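You operate a simulated robot arm through the tools that you are given. There is no shell and no other tool. Be economical: measure what you need, move in short steps, check, and stop when the job is done.

You run a simulated two-armed robot. Do the job below in one go: nothing can be reset, and whatever is moved stays where it is left.

Task
Pick up the tag that says "625-D" from the top of the shelf table with one hand, pass it to the other hand and put it on the front table.

Only the result counts: the job must be done as asked and must still hold three seconds after the hand-in. Knocking over, shifting, dropping, spilling or breaking anything else fails it.

Robot
Two 7-joint arms with two-finger parallel grippers on one trunk, on a base that drives. Base frame: it is fixed to the floor where the robot stands at the start and does not move with it; the origin is under the middle of the robot, x ahead of it, y to its left, z up. Lengths are in m, angles in rad, forces in N, time in s.
The left shoulder is at the start at [0.062, 0.198, 1.079], the right one opposite. With the tool pointing down near the work surface each hand reaches from about 0.3 to 0.72 m from the robot's upright axis, wherever it stands, measured 20 degrees to its own side. Places, roughly: front table [1.7, -0.3, 0.8]. Payload 1.57 kg a hand.
The tool frame of a hand sits at the grasp point between the pads (the TCP): z along the fingers, y along the line on which they close. The tips reach 0.03 m beyond it. The gripper opens to 0.11 m. The fingers are 0.024 m wide and 0.012 m thick; the gripper's body (0.048 by 0.112 m) begins 0.078 m behind the TCP.
Orientation is told as [roll, pitch, yaw] about the base's x, y, z axes, in that order, counted from this pose: with the fingers straight down and closing along the base's y, the tool's x points along the base's -x, its y along +y and its z along -z.

Tools
- The arms move only by the tool drive_tool. It takes "left_deltas", "right_deltas" or both (then of equal length, played together; a hand with none holds still); each is a list of rows, each a list of 7 numbers: the opening, from 0 (shut) to 1 (fully open), then the shift along the tool's x, y, z in mm, then the turn, a rotation vector about the tool's x, y, z in rad. In form: [[grip, x, y, z, ax, ay, az], ...]. A call has 1 to 20 rows; each row shifts and turns the commanded pose from where the row before left it, along the tool's axes as they then stand. A row lasts 0.2 s, in which the tool goes at most 0.05 m and 0.15 rad; a call with a longer step from one row to the next is refused whole, and so is a gripper value outside its range. Where a pose cannot be reached the arm comes as near as it can. A force on the tool above 40 N (or 10 N above the force at the start of the call, whichever is more), or a blocked arm, ends the call early, and 0.2 s more pass. The fingers move at their own pace (about 0.072 m/s each) and stop on an object; they squeeze with about 43 N. The grip force told is the motor's: it shows also when the fingers shut on nothing. Time passes only in rows, and 0.2 s behind the last, so rows that do not move let the fingers close. The reply holds the time, the measured pose of the TCP, the force on the tool along the base axes, the opening and the grip force, in the units named above and with some noise, with the torque about the TCP (base axes, N m) and any sound that the robot's microphone picked up.
- Cameras (640 x 400 px; columns grow to the right, rows downward): "scene" is now at [0.104, 0.0096, 1.6661]; the picture's right is [0.09, -1.00, 0.00], its down [-0.83, -0.07, -0.55] and it looks along [0.55, 0.05, -0.83] (base axes); focal length 288 px, centre (320, 200). "left" rides on the left gripper at [0.07, -0.016, -0.141] in its tool frame; the picture's right is [0.23, 0.97, 0.00], its down [-0.85, 0.20, -0.48] and it looks along [-0.47, 0.11, 0.88] (tool axes); focal length 222 px, centre (320, 200). "right" rides on the right gripper at [0.07, 0.016, -0.141] in its tool frame; the picture's right is [-0.23, 0.97, 0.00], its down [-0.85, -0.20, -0.48] and it looks along [-0.47, -0.11, 0.88] (tool axes); focal length 222 px, centre (320, 200). There is no depth. A picture from a camera that has moved, and an enlarged one, comes with that camera's place and axes in the base frame and with its lens. The place of the scene camera against the robot may be out by one fixed shift of up to 0.012 m in any direction.
- snapshot(camera): a new picture of that camera. No time passes.
- move_column(by): slides the trunk up (or, below 0, down) by that many m; the arms and the scene camera ride with it, the base frame stays. It gives what a move gives, with no picture.
- steer(legs): drives the robot by 1 to 6 legs, each [ahead, left, turn to the left] in m, m and rad, along the robot's own axes; the way and the turn of a leg run together, so that a leg with both is an arc; at most 1.5 m and 3.142 rad a leg. The arms and the cameras ride along, it lands a little off, and it stops where it bumps. It gives what a move gives.
- pan_tilt(pan, tilt): turns the head with the scene camera to pan (to the left, within 1.501 rad either way) and tilt (down, from -0.506 to 1.204), counted from straight ahead of the robot. It gives what a move gives.
- zoom(camera, box): a new picture of the part [left, top, right, bottom] of that camera's present view, enlarged. No time passes.
- sign_off(): hands the job in; it is judged then, once.

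Go step by step. Nothing tells you exact positions but the pictures and the camera data: compare them with the known pose of the tool, close in by small moves and look again before you grip or let go. The budget is 120 turns and 108 pictures, counting those below and the enlarged ones. Unless the task says otherwise, let go and move clear before handing in, and close with one line.

The tools are called after ">>>" as a command line: name --argument value ..., lists and objects as JSON in quotes. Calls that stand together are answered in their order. drive_tool: Moves the arms, as the interface text tells. Its arguments: {"type":"object","properties":{"left_deltas":{"type":"array","items":{"type":"array","items":{"type":"number"}}},"right_deltas":{"type":"array","items":{"type":"array","items":{"type":"number"}}}},"required":[]} The other tools are called the same way: move_column (by) slides the trunk up or down; steer (legs) drives the base; pan_tilt (pan, tilt) turns the head that bears the scene camera; snapshot (camera) takes a picture; zoom (camera, box) takes an enlarged picture of a part of a camera's view; sign_off () hands the job in.

At the start:

```text
t: 0.0
left_position: [0.4307, 0.2618, 1.0209]
left_tcp_rot: [-0.001, 0.001, 0.001]
left_ft_force: [-0.9, 0.1, 0.0]
left_ft_torque: [-0.02, 0.04, -0.03]
left_grip_width: 0.1102
left_gripper_force: 0.1
right_position: [0.3715, -0.0906, 1.0739]
right_tcp_rot: [-0.001, 0.001, -0.001]
right_ft_force: [0.2, -0.1, -0.6]
right_ft_torque: [0.0, -0.04, 0.0]
right_grip_width: 0.1103
right_gripper_force: 0.0
trunk travel left (down, up): [-0.675, 0.315]
robot x, y, heading: [0.001, -0.0004, 0.004]
head pan, tilt: [0.089, 0.983]
```

scene: 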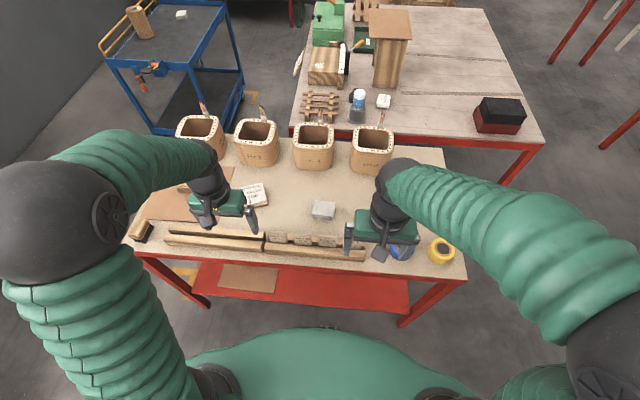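
right: 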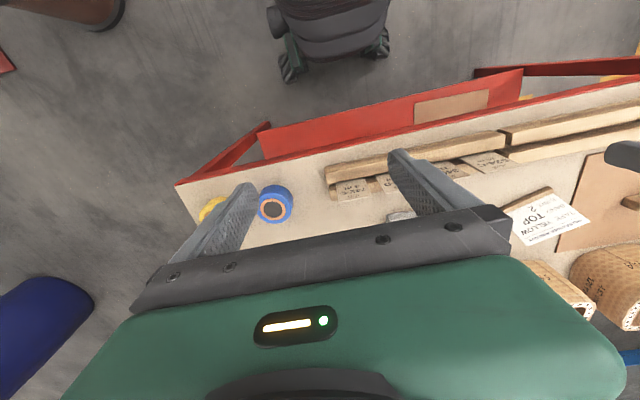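
left: 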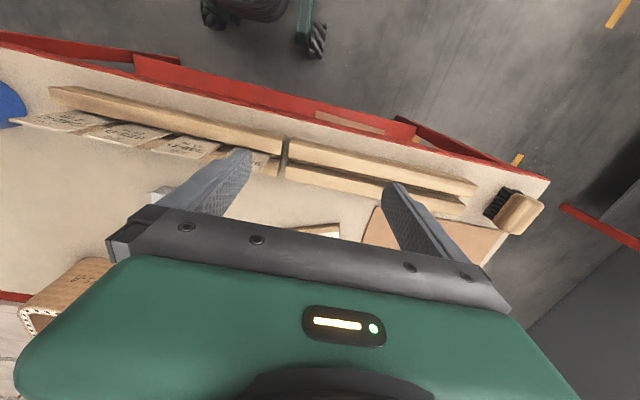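

I see a near table with a lower shelf (the shelf table) carrying tags along a wooden rail, and a farther one (the front table). I'll zoom in to find "625-D".

>>> zoom --camera "scene" --box '[230, 170, 390, 270]'

>>> zoom --camera "left" --box '[0, 80, 290, 200]'

>>> zoom --camera "right" --box '[300, 120, 620, 260]'

>>> zoom --camera "scene" --box '[280, 0, 560, 175]'

```text
4.00 times, centred on (310, 220) of scene
camera zoom: at [0.104, 0.0096, 1.6661], right [0.09, -1.0, 0.0], down [-0.83, -0.07, -0.55], along [0.55, 0.05, -0.83], focal length 1153 px, centre (360, 120)
```

zoom: 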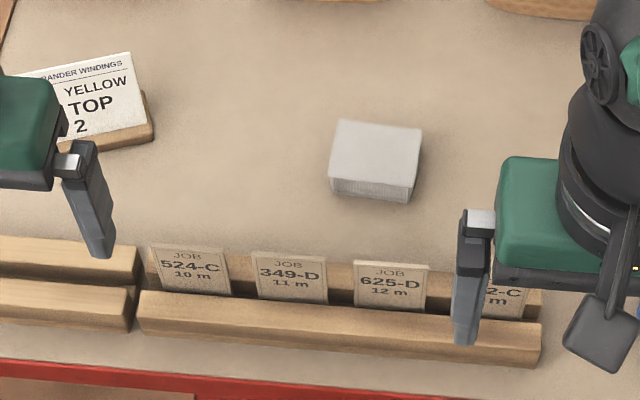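

```text
2.21 times, centred on (145, 140) of left
camera zoom: at [0.3606, 0.2448, 1.1626], right [-0.23, 0.97, 0.0], down [0.86, 0.2, 0.48], along [0.47, 0.11, -0.88], focal length 490 px, centre (706, 332)
```

zoom: 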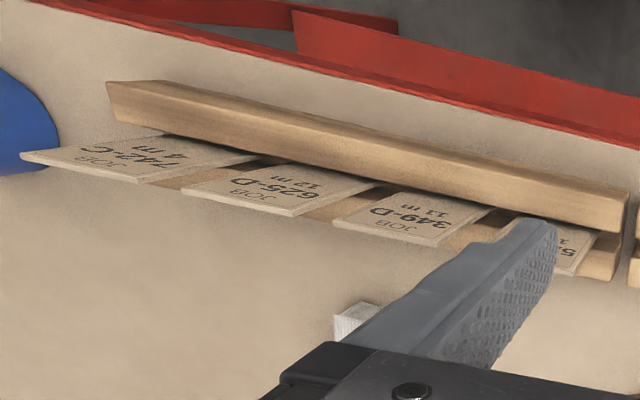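

```text
2.00 times, centred on (460, 190) of right
camera zoom: at [0.3005, -0.0742, 1.2153], right [0.23, 0.97, 0.0], down [0.86, -0.2, 0.48], along [0.47, -0.11, -0.88], focal length 444 px, centre (40, 220)
```

zoom: 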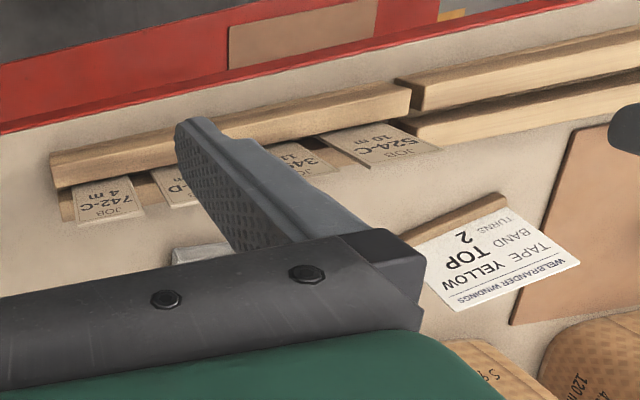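

```text
2.29 times, centred on (420, 88) of scene
camera zoom: at [0.104, 0.0096, 1.6661], right [0.09, -1.0, 0.0], down [-0.83, -0.07, -0.55], along [0.55, 0.05, -0.83], focal length 659 px, centre (91, 457)
```

zoom: 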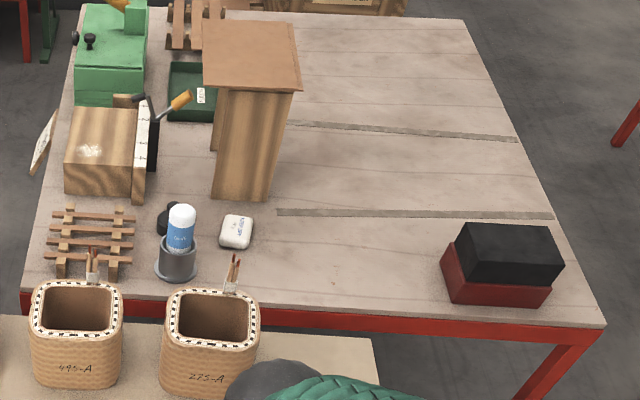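

The tag "625-D" stands third from the left in a slot at about (0.48, 0.02), top at z≈0.906. I'll turn the right hand so its fingers close along x, move the left one aside, and look again.

>>> drive_tool --right_deltas '[[1, 0, 0, 0, 0, 0, -0.143], [1, 0, 0, 0, 0, 0, -0.143], [1, 0, 0, 0, 0, 0, -0.143], [1, 0, 0, 0, 0, 0, -0.143], [1, 0, 0, 0, 0, 0, -0.143], [1, 0, 0, 0, 0, 0, -0.143], [1, 0, 0, 0, 0, 0, -0.143], [1, 0, 0, 0, 0, 0, -0.143], [1, 0, 0, 0, 0, 0, -0.143], [1, 0, 0, 0, 0, 0, -0.143], [1, 0, 0, 0, 0, 0, -0.143]]' --left_deltas '[[1, 0, 12, -8, 0, 0, 0], [1, 0, 12, -8, 0, 0, 0], [1, 0, 12, -8, 0, 0, 0], [1, 0, 12, -8, 0, 0, 0], [1, 0, 12, -8, 0, 0, 0], [1, 0, 12, -8, 0, 0, 0], [1, 0, 12, -8, 0, 0, 0], [1, 0, 12, -8, 0, 0, 0], [1, 0, 12, -8, 0, 0, 0], [1, 0, 12, -8, 0, 0, 0], [1, 0, 12, -8, 0, 0, 0]]'

>>> snapshot --camera "right"

>>> zoom --camera "scene" --box '[230, 170, 390, 270]'

```text
t: 2.4
left_position: [0.4295, 0.3941, 1.1099]
left_tcp_rot: [-0.002, -0.002, 0.002]
left_ft_force: [0.8, 0.2, -0.2]
left_ft_torque: [0.01, 0.02, 0.0]
left_grip_width: 0.1098
left_gripper_force: 0.0
right_position: [0.3702, -0.0884, 1.0739]
right_tcp_rot: [-0.002, 0.001, 1.575]
right_ft_force: [-0.5, 0.5, -0.3]
right_ft_torque: [0.03, -0.01, -0.03]
right_grip_width: 0.1101
right_gripper_force: 0.1
trunk travel left (down, up): [-0.675, 0.315]
robot x, y, heading: [0.0023, -0.0003, 0.001]
head pan, tilt: [0.089, 0.983]
```

```text
100 pictures are left
camera right: at [0.3541, -0.1593, 1.2159], right [-0.97, 0.22, 0.0], down [0.2, 0.86, 0.48], along [0.11, 0.47, -0.88], focal length 222 px, centre (320, 200)
```

right: 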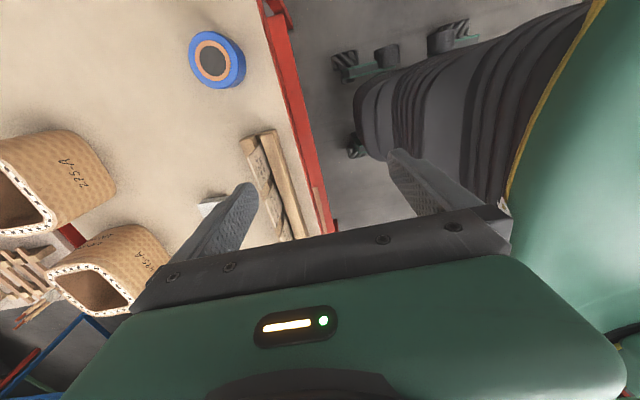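

```text
4.00 times, centred on (310, 220) of scene
camera zoom: at [0.104, 0.0107, 1.6661], right [0.09, -1.0, 0.0], down [-0.83, -0.07, -0.55], along [0.55, 0.05, -0.83], focal length 1153 px, centre (360, 120)
```

zoom: 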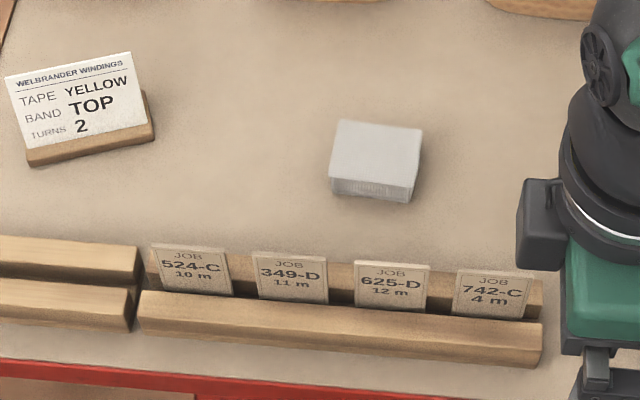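

Now I'll bring the right hand to the side of the tags to look along the slot between its fingers.

>>> drive_tool --right_deltas '[[1, 15, -28, 12, 0, 0, 0], [1, 15, -28, 12, 0, 0, 0], [1, 15, -28, 12, 0, 0, 0], [1, 15, -28, 14, 0, 0, 0], [1, 0, 0, 0, 0, 0, 0]]'

>>> snapshot --camera "right"

>>> zoom --camera "right" --box '[220, 100, 420, 225]'

```text
t: 3.6
left_position: [0.4304, 0.3925, 1.1099]
left_tcp_rot: [-0.001, 0.001, -0.001]
left_ft_force: [0.0, 0.5, -0.1]
left_ft_torque: [-0.03, 0.0, 0.01]
left_grip_width: 0.1099
left_gripper_force: 0.0
right_position: [0.4811, -0.1501, 1.0231]
right_tcp_rot: [0.001, 0.0, 1.572]
right_ft_force: [0.0, 0.0, -0.1]
right_ft_torque: [0.0, 0.01, 0.01]
right_grip_width: 0.11
right_gripper_force: 0.0
trunk travel left (down, up): [-0.675, 0.315]
robot x, y, heading: [0.0008, 0.0023, -0.001]
head pan, tilt: [0.089, 0.983]
```

```text
98 pictures are left
camera right: at [0.4647, -0.2205, 1.1647], right [-0.97, 0.23, 0.0], down [0.2, 0.86, 0.48], along [0.11, 0.47, -0.88], focal length 222 px, centre (320, 200)
```

right: 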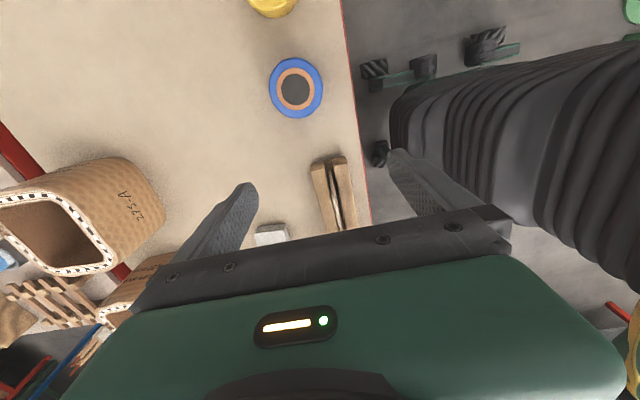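

```text
3.20 times, centred on (320, 162) of right
camera zoom: at [0.4647, -0.2205, 1.1647], right [-0.97, 0.23, 0.0], down [0.2, 0.86, 0.48], along [0.11, 0.47, -0.88], focal length 711 px, centre (320, 320)
```

zoom: 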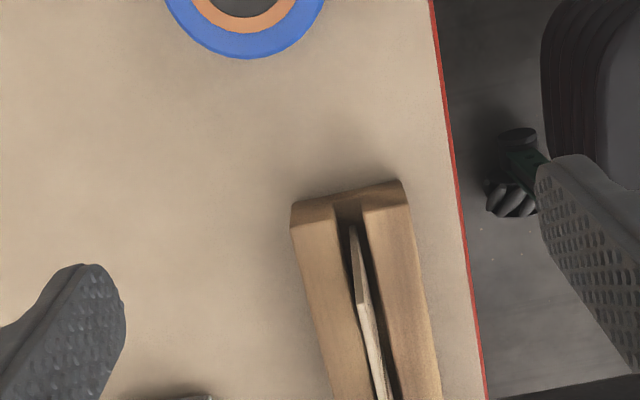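

>>> zoom --camera "right" --box '[304, 145, 368, 185]'

>>> zoom --camera "right" --box '[304, 180, 368, 220]'

>>> zoom --camera "scene" --box '[300, 220, 380, 270]'

```text
10.00 times, centred on (336, 165) of right
camera zoom: at [0.4647, -0.2205, 1.1647], right [-0.97, 0.23, 0.0], down [0.2, 0.86, 0.48], along [0.11, 0.47, -0.88], focal length 2221 px, centre (160, 550)
```

zoom: 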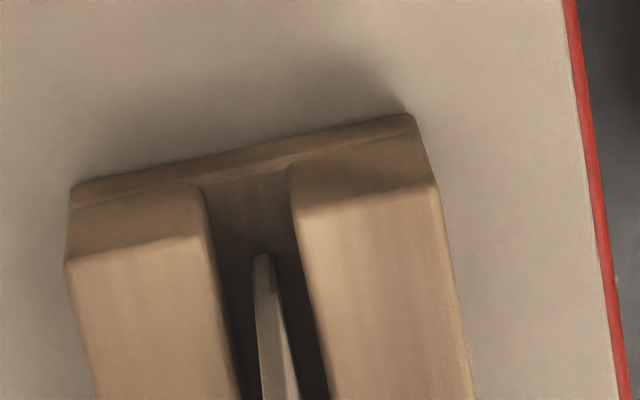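

```text
10.00 times, centred on (336, 200) of right
camera zoom: at [0.4647, -0.2205, 1.1647], right [-0.97, 0.23, 0.0], down [0.2, 0.86, 0.48], along [0.11, 0.47, -0.88], focal length 2221 px, centre (160, 200)
```

zoom: 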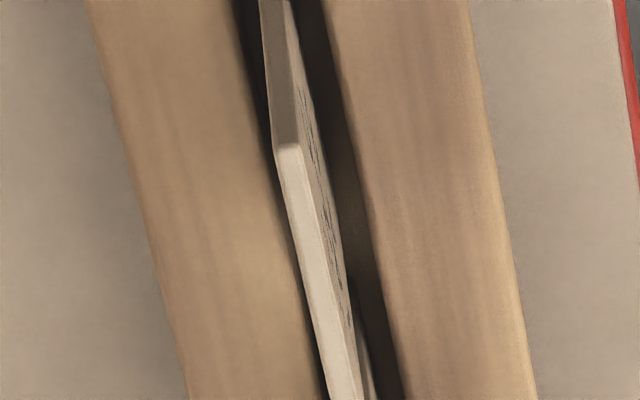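

```text
8.00 times, centred on (340, 245) of scene
camera zoom: at [0.1042, 0.0096, 1.6661], right [0.09, -1.0, 0.0], down [-0.83, -0.07, -0.55], along [0.55, 0.05, -0.83], focal length 2306 px, centre (160, -160)
```

zoom: 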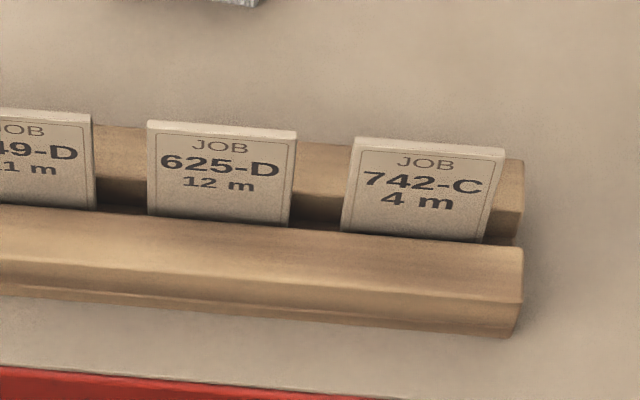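

The tag stands nearly upright, its centre about (0.480, 0.018), top z≈0.906, rails top ≈0.836. I'll move over it and check the alignment.

>>> drive_tool --right_deltas '[[1, -42, 0, 0, 0, 0, 0], [1, -42, 0, 0, 0, 0, 0], [1, -42, 1, 0, 0, 0, 0], [1, -42, 0, 0, 0, 0, 0], [1, 0, 0, 20, 0, 0, 0], [1, 0, 0, 20, 0, 0, 0], [1, 0, 0, 0, 0, 0, 0]]'

>>> snapshot --camera "right"

>>> zoom --camera "scene" --box '[260, 170, 420, 270]'

>>> snapshot --camera "left"

```text
t: 5.2
left_position: [0.43, 0.3927, 1.1104]
left_tcp_rot: [-0.001, 0.0, 0.0]
left_ft_force: [-0.3, 0.4, -0.3]
left_ft_torque: [-0.02, 0.0, 0.02]
left_grip_width: 0.1099
left_gripper_force: 0.0
right_position: [0.4795, 0.0198, 0.985]
right_tcp_rot: [0.0, 0.002, 1.573]
right_ft_force: [0.0, -0.3, -0.4]
right_ft_torque: [0.01, 0.02, 0.01]
right_grip_width: 0.11
right_gripper_force: 0.1
trunk travel left (down, up): [-0.675, 0.315]
robot x, y, heading: [-0.0013, 0.0037, 0.001]
head pan, tilt: [0.089, 0.983]
```

```text
93 pictures are left
camera right: at [0.463, -0.0513, 1.126], right [-0.97, 0.23, 0.0], down [0.2, 0.86, 0.48], along [0.11, 0.47, -0.88], focal length 222 px, centre (320, 200)
```

right: 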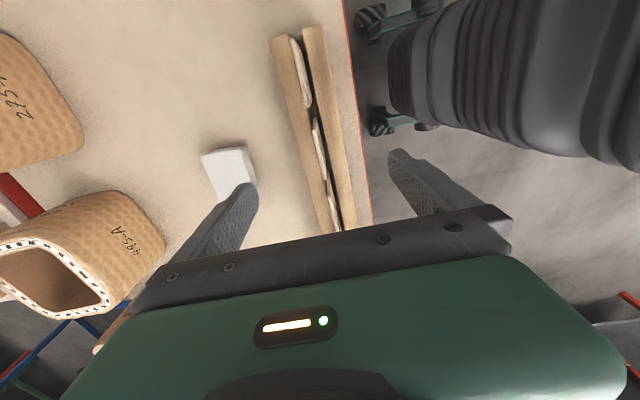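

```text
4.00 times, centred on (340, 220) of scene
camera zoom: at [0.1045, 0.0108, 1.666], right [0.09, -1.0, 0.0], down [-0.83, -0.07, -0.55], along [0.55, 0.05, -0.83], focal length 1153 px, centre (240, 120)
```

zoom: 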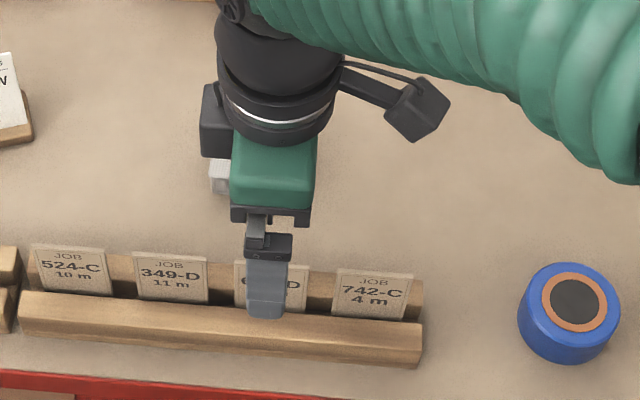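

```text
91 pictures are left
camera left: at [0.3598, 0.3773, 1.2519], right [-0.23, 0.97, 0.0], down [0.86, 0.2, 0.48], along [0.47, 0.11, -0.88], focal length 222 px, centre (320, 200)
```

left: 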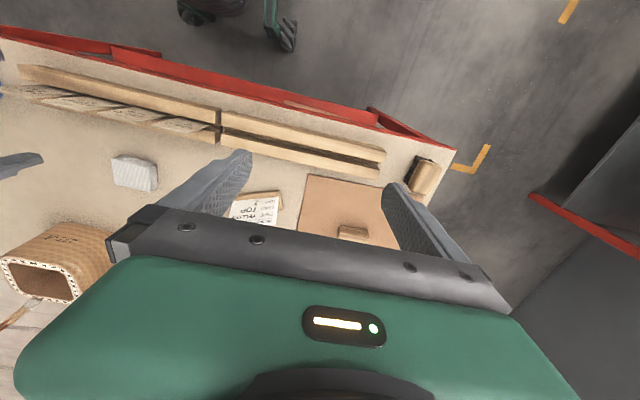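

>>> zoom --camera "right" --box '[240, 20, 400, 120]'

>>> zoom --camera "right" --box '[240, 110, 400, 210]'

```text
4.00 times, centred on (320, 70) of right
camera zoom: at [0.463, -0.0513, 1.126], right [-0.97, 0.23, 0.0], down [0.2, 0.86, 0.48], along [0.11, 0.47, -0.88], focal length 888 px, centre (320, 720)
```

zoom: 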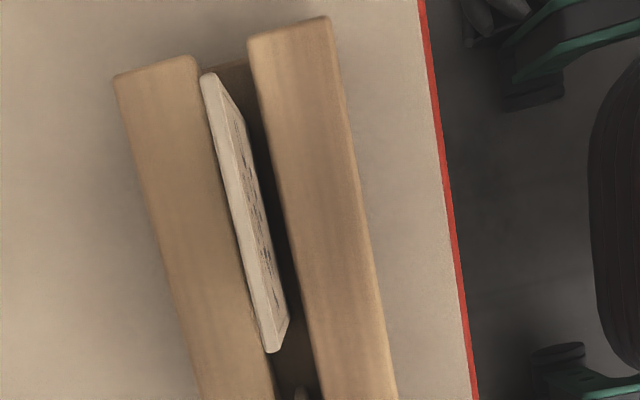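

```text
4.00 times, centred on (320, 160) of right
camera zoom: at [0.463, -0.0513, 1.126], right [-0.97, 0.23, 0.0], down [0.2, 0.86, 0.48], along [0.11, 0.47, -0.88], focal length 888 px, centre (320, 360)
```

zoom: 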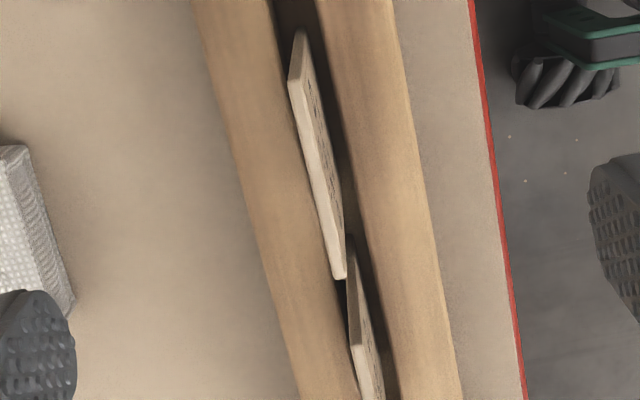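

The tag is centred between the fingers (≈0.480, 0.018, top ≈0.90). I'll go down to TCP z≈0.882, keeping the tips above the rails.

>>> drive_tool --right_deltas '[[1, 0, 0, 21, 0, 0, 0], [1, 1, 0, 21, 0, 0, 0], [1, 1, 0, 21, 0, 0, 0], [1, 0, 0, 20, 0, 0, 0], [1, 0, 0, 20, 0, 0, 0], [1, 0, 0, 0, 0, 0, 0]]'

>>> snapshot --camera "right"

>>> zoom --camera "right" --box '[220, 60, 420, 210]'

>>> zoom --camera "scene" --box '[260, 190, 390, 270]'

```text
t: 6.6
left_position: [0.4301, 0.3941, 1.1113]
left_tcp_rot: [-0.003, 0.001, -0.001]
left_ft_force: [0.2, -0.6, -0.5]
left_ft_torque: [0.03, 0.02, -0.03]
left_grip_width: 0.11
left_gripper_force: 0.0
right_position: [0.4807, 0.0159, 0.8788]
right_tcp_rot: [0.001, 0.002, 1.571]
right_ft_force: [-0.2, 0.3, 0.1]
right_ft_torque: [-0.03, -0.01, 0.02]
right_grip_width: 0.1098
right_gripper_force: 0.0
trunk travel left (down, up): [-0.675, 0.315]
robot x, y, heading: [0.0016, -0.0003, 0.0]
head pan, tilt: [0.089, 0.983]
```

```text
88 pictures are left
camera right: at [0.4645, -0.0547, 1.0202], right [-0.97, 0.23, 0.0], down [0.2, 0.86, 0.48], along [0.11, 0.47, -0.88], focal length 222 px, centre (320, 200)
```

right: 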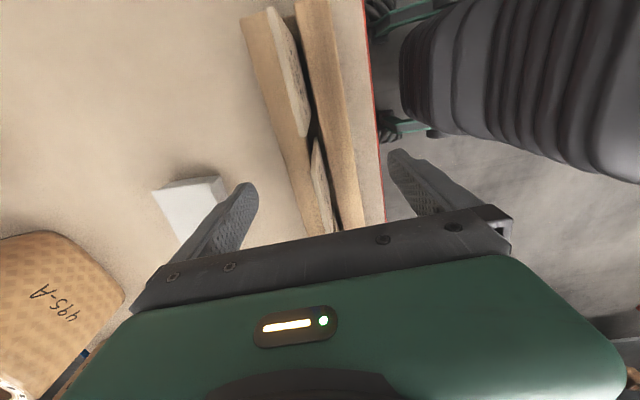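

```text
2.67 times, centred on (320, 135) of right
camera zoom: at [0.4645, -0.0547, 1.0202], right [-0.97, 0.23, 0.0], down [0.2, 0.86, 0.48], along [0.11, 0.47, -0.88], focal length 592 px, centre (320, 373)
```

zoom: 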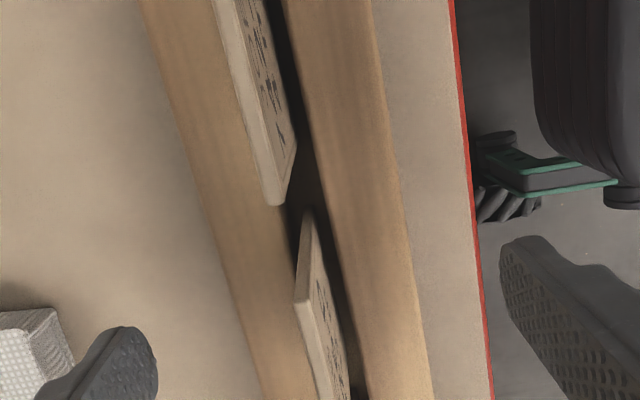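

```text
4.92 times, centred on (325, 230) of scene
camera zoom: at [0.1045, 0.0111, 1.666], right [0.09, -1.0, 0.0], down [-0.83, -0.07, -0.55], along [0.55, 0.05, -0.83], focal length 1419 px, centre (295, 52)
```

zoom: 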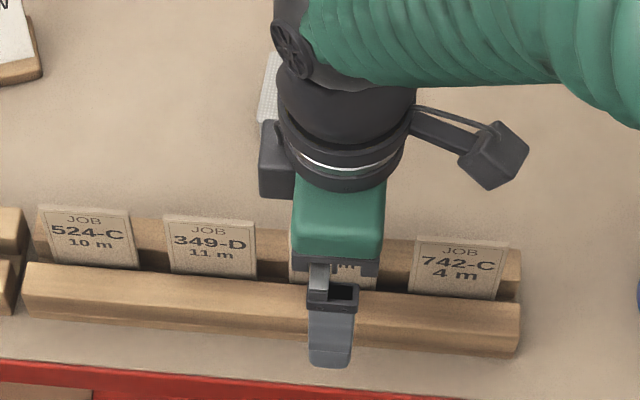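

Aligned; closing the right gripper.

>>> drive_tool --right_deltas '[[0.3, 0, 0, 0, 0, 0, 0], [0.3, 0, 0, 0, 0, 0, 0], [0.3, 0, 0, 0, 0, 0, 0], [0.1, 0, 0, 0, 0, 0, 0], [0, 0, 0, 0, 0, 0, 0], [0, 0, 0, 0, 0, 0, 0], [0, 0, 0, 0, 0, 0, 0]]'

>>> zoom --camera "right" --box '[220, 60, 420, 210]'

```text
t: 8.2
left_position: [0.4287, 0.3947, 1.1096]
left_tcp_rot: [-0.002, 0.002, -0.002]
left_ft_force: [0.6, -0.7, -0.2]
left_ft_torque: [-0.01, -0.01, -0.01]
left_grip_width: 0.1099
left_gripper_force: 0.0
right_position: [0.4804, 0.0146, 0.879]
right_tcp_rot: [0.0, 0.001, 1.573]
right_ft_force: [0.6, -0.1, 0.5]
right_ft_torque: [-0.01, 0.0, 0.01]
right_grip_width: 0.0027
right_gripper_force: 24.2
trunk travel left (down, up): [-0.675, 0.315]
robot x, y, heading: [-0.0036, -0.001, -0.0]
head pan, tilt: [0.089, 0.983]
```

```text
2.67 times, centred on (320, 135) of right
camera zoom: at [0.4649, -0.0547, 1.0202], right [-0.97, 0.23, 0.0], down [0.2, 0.86, 0.48], along [0.11, 0.47, -0.88], focal length 592 px, centre (320, 373)
```

zoom: 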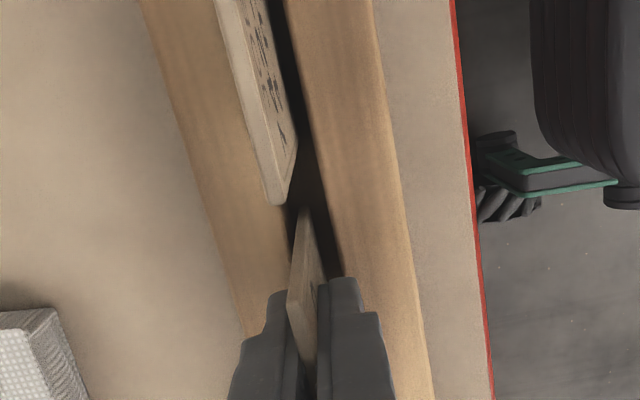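

The tag is gripped (2.7 mm). Lifting straight up.

>>> drive_tool --right_deltas '[[0, 0, 0, -6, 0, 0, 0], [0, 0, 0, -10, 0, 0, 0], [0, 0, 0, -15, 0, 0, 0], [0, 0, 0, -20, 0, 0, 0], [0, 0, 0, -25, 0, 0, 0], [0, 0, 0, -25, 0, 0, 0], [0, 0, 0, -25, 0, 0, 0], [0, 0, 0, -25, 0, 0, 0], [0, 0, 0, -25, 0, 0, 0], [0, 0, 0, -25, 0, 0, 0], [0, 0, 0, 0, 0, 0, 0]]'

>>> snapshot --camera "scene"

>>> snapshot --camera "right"

>>> snapshot --camera "left"

```text
t: 10.6
left_position: [0.4312, 0.3935, 1.1109]
left_tcp_rot: [-0.003, 0.0, -0.001]
left_ft_force: [-0.8, 0.6, -0.2]
left_ft_torque: [-0.01, 0.0, 0.01]
left_grip_width: 0.11
left_gripper_force: 0.0
right_position: [0.4808, 0.0174, 1.0829]
right_tcp_rot: [0.0, -0.001, 1.572]
right_ft_force: [1.0, 0.0, -0.4]
right_ft_torque: [0.03, -0.02, 0.01]
right_grip_width: 0.0025
right_gripper_force: 24.0
trunk travel left (down, up): [-0.675, 0.315]
robot x, y, heading: [-0.0035, 0.0006, -0.001]
head pan, tilt: [0.089, 0.983]
```

```text
84 pictures are left
camera scene: at [0.1048, 0.0108, 1.666], right [0.09, -1.0, 0.0], down [-0.83, -0.07, -0.55], along [0.55, 0.05, -0.83], focal length 288 px, centre (320, 200)
```

scene: 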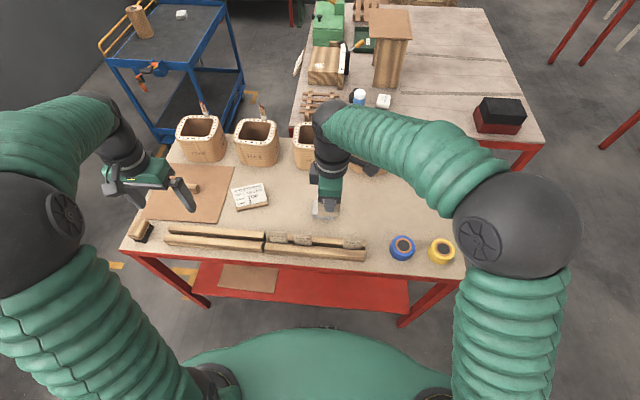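

```text
83 pictures are left
camera right: at [0.4647, -0.0529, 1.2239], right [-0.97, 0.23, 0.0], down [0.2, 0.86, 0.48], along [0.11, 0.47, -0.88], focal length 222 px, centre (320, 200)
```

right: 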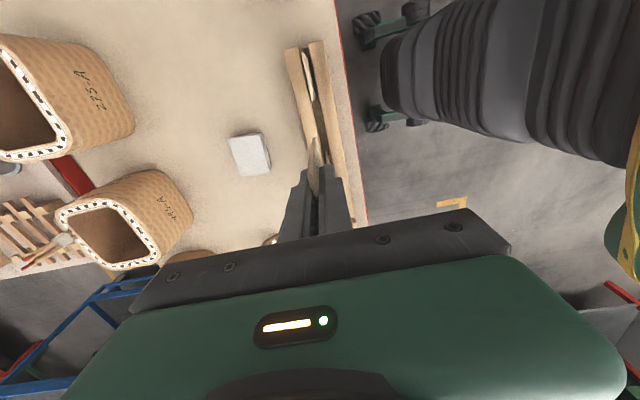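

```text
82 pictures are left
camera left: at [0.3603, 0.3773, 1.2517], right [-0.23, 0.97, 0.0], down [0.86, 0.2, 0.48], along [0.47, 0.11, -0.88], focal length 222 px, centre (320, 200)
```

left: 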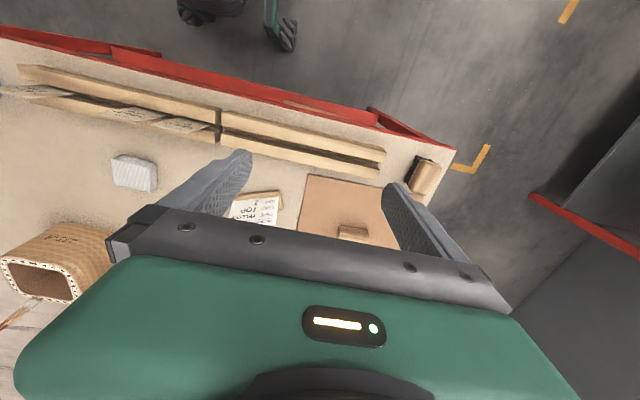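

The tag is out and held. Now I'll turn the left hand so its fingers point toward −y (horizontal) and close along x, so it can take the free lower part of the tag from its side.

>>> drive_tool --left_deltas '[[1, 0, 0, 0, 0, 0, 0.143], [1, 0, 0, 0, 0, 0, 0.143], [1, 0, 0, 0, 0, 0, 0.143], [1, 0, 0, 0, 0, 0, 0.143], [1, 0, 0, 0, 0, 0, 0.143], [1, 0, 0, 0, 0, 0, 0.143], [1, 0, 0, 0, 0, 0, 0.143], [1, 0, 0, 0, 0, 0, 0.143], [1, 0, 0, 0, 0, 0, 0.143], [1, 0, 0, 0, 0, 0, 0.143], [1, 0, 0, 0, 0, 0, 0.143]]'

>>> drive_tool --left_deltas '[[1, 0, 0, 0, 0, -0.143, 0], [1, 0, 0, 0, 0, -0.143, 0], [1, 0, 0, 0, 0, -0.143, 0], [1, 0, 0, 0, 0, -0.143, 0], [1, 0, 0, 0, 0, -0.143, 0], [1, 0, 0, 0, 0, -0.143, 0], [1, 0, 0, 0, 0, -0.143, 0], [1, 0, 0, 0, 0, -0.143, 0], [1, 0, 0, 0, 0, -0.143, 0], [1, 0, 0, 0, 0, -0.143, 0], [1, 0, 0, 0, 0, -0.143, 0], [1, 0, 0, 0, 0, 0, 0]]'

>>> snapshot --camera "scene"

>>> snapshot --camera "left"

```text
t: 13.0
left_position: [0.4293, 0.3937, 1.1099]
left_tcp_rot: [0.001, -0.002, -1.574]
left_ft_force: [0.0, -0.3, -0.5]
left_ft_torque: [-0.02, -0.02, 0.04]
left_grip_width: 0.1099
left_gripper_force: 0.1
right_position: [0.4811, 0.0173, 1.0822]
right_tcp_rot: [0.002, 0.002, 1.572]
right_ft_force: [0.4, 0.0, 0.3]
right_ft_torque: [-0.03, -0.02, -0.01]
right_grip_width: 0.0028
right_gripper_force: 24.4
trunk travel left (down, up): [-0.675, 0.315]
robot x, y, heading: [-0.0013, -0.0005, 0.0]
head pan, tilt: [0.089, 0.983]
```

```text
t: 15.6
left_position: [0.4295, 0.3956, 1.1094]
left_tcp_rot: [-3.112, -1.567, 1.54]
left_ft_force: [0.0, 0.1, -0.7]
left_ft_torque: [0.01, 0.01, 0.01]
left_grip_width: 0.1099
left_gripper_force: 0.0
right_position: [0.4801, 0.017, 1.0821]
right_tcp_rot: [0.0, -0.001, 1.572]
right_ft_force: [-0.9, 0.2, 0.3]
right_ft_torque: [0.0, 0.02, 0.02]
right_grip_width: 0.0026
right_gripper_force: 24.0
trunk travel left (down, up): [-0.675, 0.315]
robot x, y, heading: [-0.0004, -0.0005, 0.004]
head pan, tilt: [0.089, 0.983]
```

```text
81 pictures are left
camera scene: at [0.1045, 0.0134, 1.666], right [0.09, -1.0, 0.0], down [-0.83, -0.08, -0.55], along [0.55, 0.05, -0.83], focal length 288 px, centre (320, 200)
```

scene: 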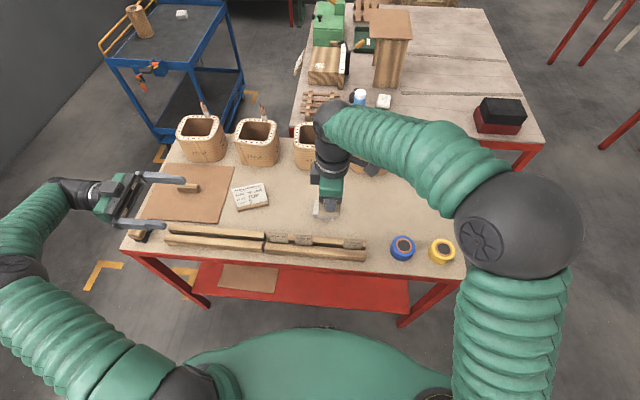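

```text
80 pictures are left
camera left: at [0.4134, 0.536, 1.039], right [0.97, 0.0, -0.23], down [0.2, 0.48, 0.85], along [0.11, -0.88, 0.47], focal length 222 px, centre (320, 200)
```

left: 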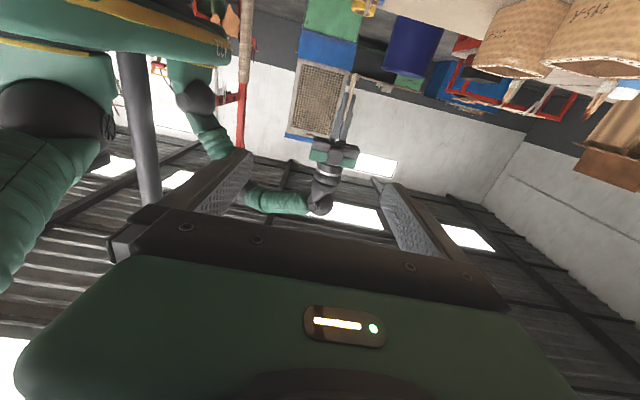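

Left hand is horizontal now. Let me view the tag in the right hand from it.

>>> zoom --camera "left" --box '[290, 60, 390, 220]'

>>> zoom --camera "scene" --box '[270, 170, 390, 245]'

```text
2.50 times, centred on (340, 140) of left
camera zoom: at [0.4134, 0.536, 1.039], right [0.97, 0.0, -0.23], down [0.2, 0.48, 0.85], along [0.11, -0.88, 0.47], focal length 555 px, centre (270, 350)
```

zoom: 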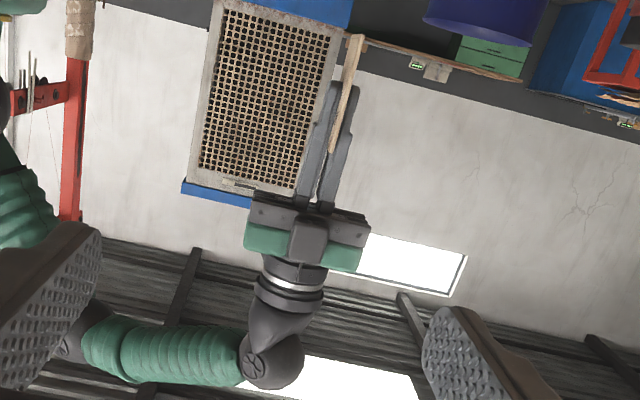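

```text
5.33 times, centred on (330, 208) of scene
camera zoom: at [0.1045, 0.0134, 1.666], right [0.09, -1.0, 0.0], down [-0.83, -0.08, -0.55], along [0.55, 0.05, -0.83], focal length 1537 px, centre (267, 160)
```

zoom: 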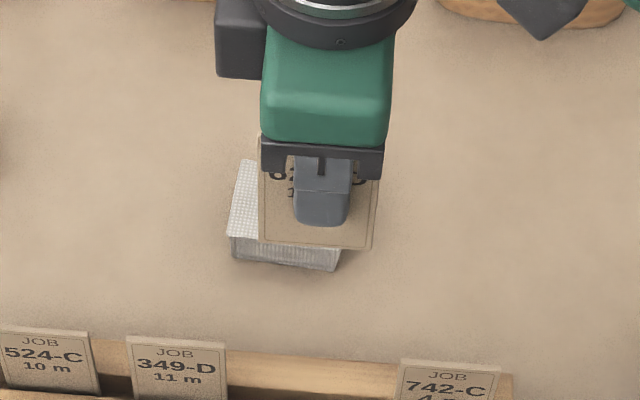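

The tag hangs from z≈1.103 to 1.021 with about 32 mm free below the right fingertips. I'll bring the left hand alongside at z≈1.033 and check before sliding over it.

>>> drive_tool --left_deltas '[[1, 9.5, 6.3, 34, 0, 0, 0], [1, 9.5, 6.3, 34, 0, 0, 0], [1, 9.5, 6.3, 34, 0, 0, 0], [1, 9.5, 6.3, 34, 0, 0, 0], [1, 9.5, 6.3, 34, 0, 0, 0], [1, 9.5, 6.3, 34, 0, 0, 0], [1, 9.5, 6.3, 34, 0, 0, 0], [1, 9.5, 6.3, 34, 0, 0, 0], [1, 0, 0, 0, 0, 0, 0]]'

>>> snapshot --camera "left"

>>> zoom --camera "scene" --box '[230, 150, 390, 250]'

>>> snapshot --camera "right"

```text
t: 17.6
left_position: [0.4814, 0.1204, 1.033]
left_tcp_rot: [-3.107, -1.567, 1.536]
left_ft_force: [-0.6, 0.3, 0.0]
left_ft_torque: [0.02, -0.02, 0.0]
left_grip_width: 0.1098
left_gripper_force: 0.0
right_position: [0.4806, 0.0163, 1.0823]
right_tcp_rot: [0.002, 0.001, 1.571]
right_ft_force: [0.2, -0.3, -0.1]
right_ft_torque: [0.04, 0.01, 0.01]
right_grip_width: 0.0029
right_gripper_force: 24.3
trunk travel left (down, up): [-0.675, 0.315]
robot x, y, heading: [-0.0006, -0.0015, 0.002]
head pan, tilt: [0.089, 0.983]
```

```text
77 pictures are left
camera left: at [0.4648, 0.2621, 0.9639], right [0.97, 0.0, -0.23], down [0.2, 0.48, 0.85], along [0.11, -0.88, 0.47], focal length 222 px, centre (320, 200)
```

left: 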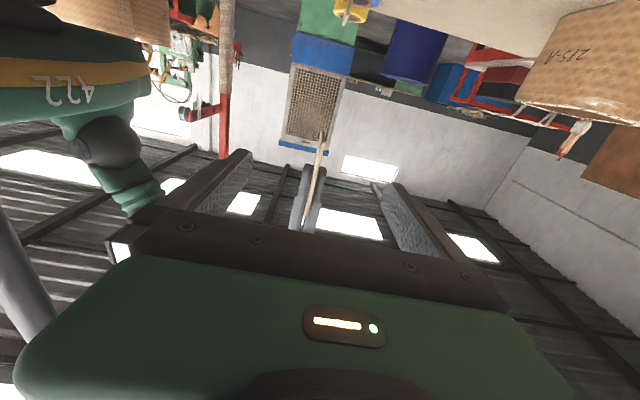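

```text
4.00 times, centred on (310, 200) of scene
camera zoom: at [0.1046, 0.0113, 1.666], right [0.09, -1.0, 0.0], down [-0.83, -0.08, -0.55], along [0.55, 0.05, -0.83], focal length 1153 px, centre (360, 200)
```

zoom: 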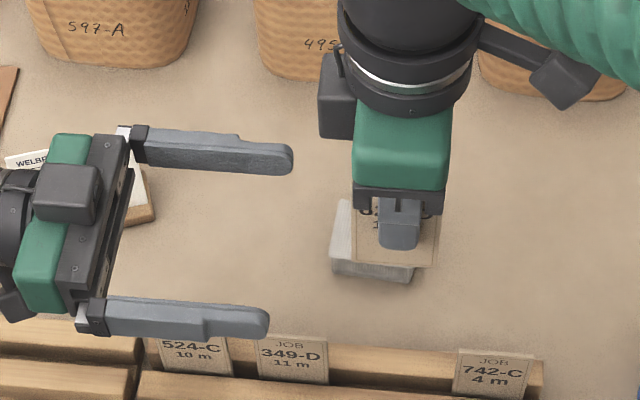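

```text
75 pictures are left
camera right: at [0.464, -0.0527, 1.2239], right [-0.97, 0.23, 0.0], down [0.2, 0.86, 0.48], along [0.11, 0.47, -0.88], focal length 222 px, centre (320, 200)
```

right: 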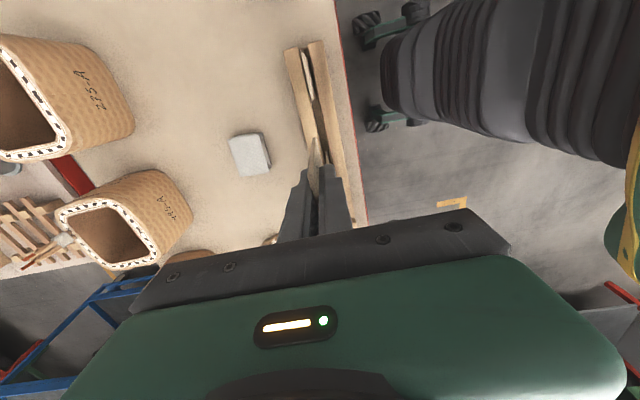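

>>> zoom --camera "left" --box '[260, 110, 380, 240]'

```text
3.08 times, centred on (320, 175) of left
camera zoom: at [0.4648, 0.2621, 0.9639], right [0.97, 0.0, -0.23], down [0.2, 0.48, 0.85], along [0.11, -0.88, 0.47], focal length 684 px, centre (320, 277)
```

zoom: 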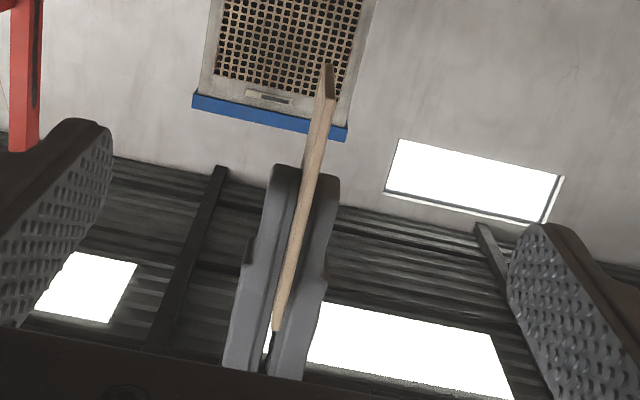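

Lined up: tag free zone z≈1.018–1.050, left fingers 1.021–1.045. Sliding the left fingers over the tag.

>>> drive_tool --left_deltas '[[1, 0, -1, 14, 0, 0, 0], [1, 0, 0, 14, 0, 0, 0], [1, 0, 0, 14, 0, 0, 0], [1, 0, 0, 14, 0, 0, 0], [1, 0, 0, 14, 0, 0, 0], [1, 0, 0, 14, 0, 0, 0], [1, 0, 0, 0, 0, 0, 0]]'

>>> zoom --camera "left" --box '[200, 80, 440, 230]'

>>> zoom --camera "scene" --box '[230, 150, 390, 250]'

```text
t: 19.2
left_position: [0.4769, 0.0392, 1.0336]
left_tcp_rot: [-3.093, -1.567, 1.522]
left_ft_force: [-0.6, -0.3, 1.9]
left_ft_torque: [-0.03, -0.02, -0.01]
left_grip_width: 0.1098
left_gripper_force: 0.1
right_position: [0.481, 0.0171, 1.0818]
right_tcp_rot: [-0.002, 0.001, 1.573]
right_ft_force: [-0.4, 0.3, -0.1]
right_ft_torque: [-0.02, 0.01, -0.05]
right_grip_width: 0.003
right_gripper_force: 24.2
trunk travel left (down, up): [-0.675, 0.315]
robot x, y, heading: [0.0022, -0.002, 0.002]
head pan, tilt: [0.089, 0.983]
```

```text
2.67 times, centred on (320, 155) of left
camera zoom: at [0.4614, 0.1792, 0.9632], right [0.97, 0.0, -0.23], down [0.2, 0.48, 0.85], along [0.11, -0.88, 0.47], focal length 592 px, centre (320, 320)
```

zoom: 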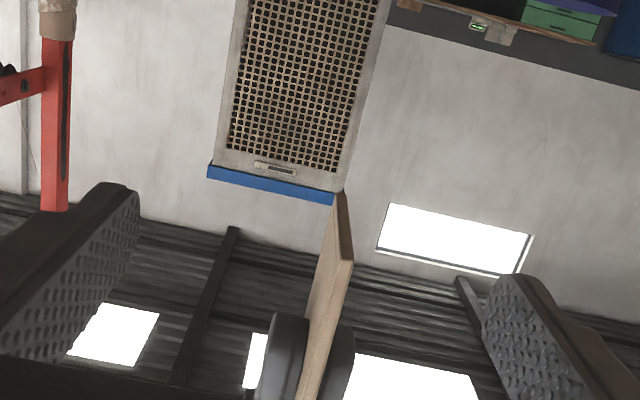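

```text
4.00 times, centred on (310, 200) of scene
camera zoom: at [0.105, 0.0111, 1.666], right [0.09, -1.0, 0.0], down [-0.83, -0.08, -0.55], along [0.55, 0.05, -0.83], focal length 1153 px, centre (360, 200)
```

zoom: 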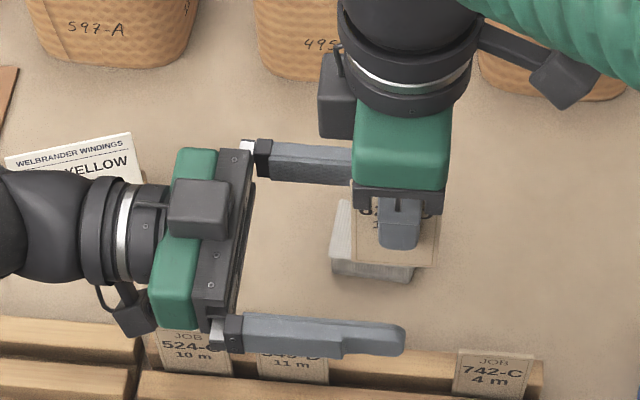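

Adjust x by +4 mm and go 4 mm deeper, then close the left gripper on the tag.

>>> drive_tool --left_deltas '[[1, 0, 4, 4, 0, 0, 0], [1, 0, 0, 0, 0, 0, 0], [1, 0, 0, 0, 0, 0, 0]]'

>>> zoom --camera "left" --box '[200, 80, 440, 230]'

```text
t: 20.0
left_position: [0.4809, 0.0339, 1.0332]
left_tcp_rot: [-3.015, -1.567, 1.441]
left_ft_force: [-0.4, 0.3, 0.9]
left_ft_torque: [0.0, -0.01, 0.03]
left_grip_width: 0.1101
left_gripper_force: 0.0
right_position: [0.4799, 0.0179, 1.0812]
right_tcp_rot: [0.0, 0.002, 1.572]
right_ft_force: [-0.5, -0.4, -0.5]
right_ft_torque: [0.0, -0.06, 0.01]
right_grip_width: 0.0029
right_gripper_force: 24.1
trunk travel left (down, up): [-0.675, 0.315]
robot x, y, heading: [0.0016, 0.0025, -0.0]
head pan, tilt: [0.089, 0.983]
```

```text
2.67 times, centred on (320, 155) of left
camera zoom: at [0.4655, 0.1746, 0.9641], right [0.97, 0.0, -0.23], down [0.2, 0.48, 0.85], along [0.11, -0.88, 0.47], focal length 592 px, centre (320, 320)
```

zoom: 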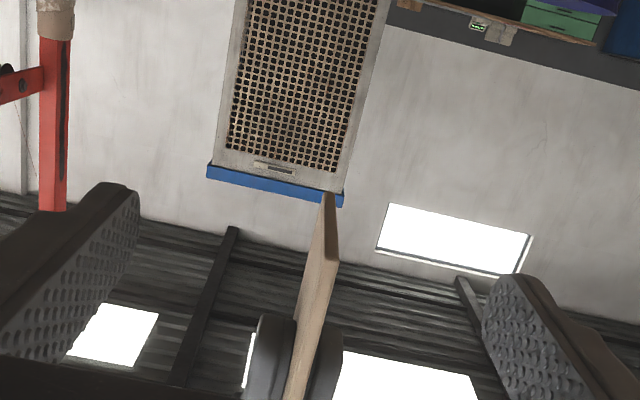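

>>> drive_tool --left_deltas '[[0.3, 0, 0, 0, 0, 0, 0], [0.3, 0, 0, 0, 0, 0, 0], [0.3, 0, 0, 0, 0, 0, 0], [0.1, 0, 0, 0, 0, 0, 0], [0, 0, 0, 0, 0, 0, 0], [0, 0, 0, 0, 0, 0, 0], [0, 0, 0, 0, 0, 0, 0]]'

>>> zoom --camera "left" --box '[200, 80, 440, 230]'

>>> zoom --camera "scene" --box '[230, 150, 390, 250]'

```text
t: 21.6
left_position: [0.4814, 0.033, 1.0341]
left_tcp_rot: [-3.065, -1.567, 1.491]
left_ft_force: [-7.6, 0.9, 1.2]
left_ft_torque: [-0.05, -0.11, -0.01]
left_grip_width: 0.0027
left_gripper_force: 24.0
right_position: [0.4809, 0.0179, 1.0822]
right_tcp_rot: [-0.001, -0.001, 1.574]
right_ft_force: [6.9, -0.3, -1.6]
right_ft_torque: [0.0, -0.23, -0.1]
right_grip_width: 0.0027
right_gripper_force: 24.6
trunk travel left (down, up): [-0.675, 0.315]
robot x, y, heading: [0.0013, -0.0001, -0.003]
head pan, tilt: [0.089, 0.983]
```

```text
2.67 times, centred on (320, 155) of left
camera zoom: at [0.4653, 0.1744, 0.9641], right [0.97, 0.0, -0.23], down [0.2, 0.48, 0.85], along [0.11, -0.88, 0.47], focal length 592 px, centre (320, 320)
```

zoom: 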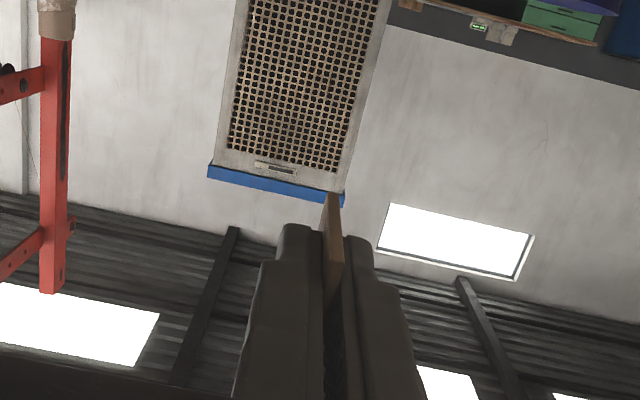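

```text
4.00 times, centred on (310, 200) of scene
camera zoom: at [0.1051, 0.0111, 1.666], right [0.09, -1.0, 0.0], down [-0.83, -0.07, -0.55], along [0.55, 0.05, -0.83], focal length 1153 px, centre (360, 200)
```

zoom: 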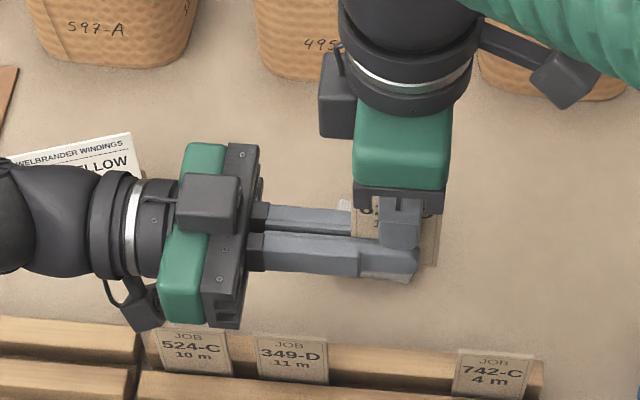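

Both hands hold it. Opening the right hand and raising it clear.

>>> drive_tool --right_deltas '[[0.3, 0, 0, 0, 0, 0, 0], [0.5, 0, 0, 0, 0, 0, 0], [0.5, 0, 0, 0, 0, 0, 0], [0.5, 0, 0, -20, 0, 0, 0], [0.5, 0, 0, -30, 0, 0, 0], [0.5, 0, 0, -30, 0, 0, 0], [0.5, 0, 0, -30, 0, 0, 0], [0.5, 0, 0, -20, 0, 0, 0], [0.5, 0, 0, 0, 0, 0, 0]]'

>>> zoom --camera "scene" --box '[230, 150, 390, 250]'

>>> snapshot --camera "right"

```text
t: 23.6
left_position: [0.482, 0.0336, 1.0331]
left_tcp_rot: [-2.979, -1.569, 1.403]
left_ft_force: [-1.0, -0.1, 0.5]
left_ft_torque: [0.01, -0.05, 0.02]
left_grip_width: 0.0027
left_gripper_force: 24.3
right_position: [0.4809, 0.0182, 1.2138]
right_tcp_rot: [0.002, 0.003, 1.572]
right_ft_force: [-0.1, -0.3, -0.1]
right_ft_torque: [0.0, 0.04, -0.05]
right_grip_width: 0.055
right_gripper_force: 0.1
trunk travel left (down, up): [-0.675, 0.315]
robot x, y, heading: [0.0014, 0.0001, -0.002]
head pan, tilt: [0.089, 0.983]
```

```text
4.00 times, centred on (310, 200) of scene
camera zoom: at [0.1051, 0.0111, 1.666], right [0.09, -1.0, 0.0], down [-0.83, -0.07, -0.55], along [0.55, 0.05, -0.83], focal length 1153 px, centre (360, 200)
```

zoom: 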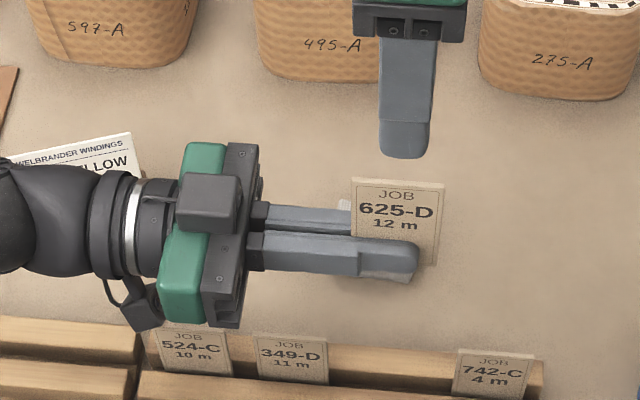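

```text
67 pictures are left
camera right: at [0.4648, -0.0533, 1.3551], right [-0.97, 0.23, 0.0], down [0.2, 0.86, 0.48], along [0.11, 0.47, -0.88], focal length 222 px, centre (320, 200)
```

right: 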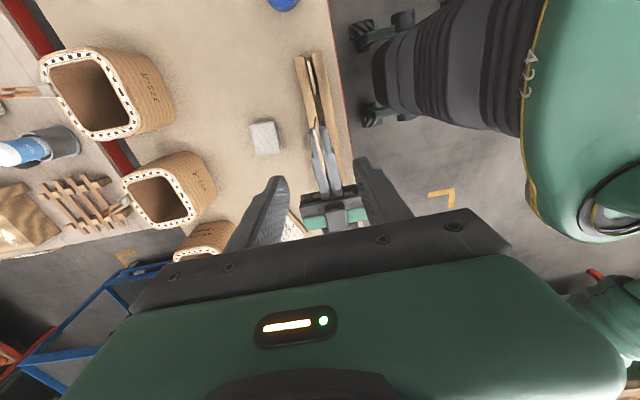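

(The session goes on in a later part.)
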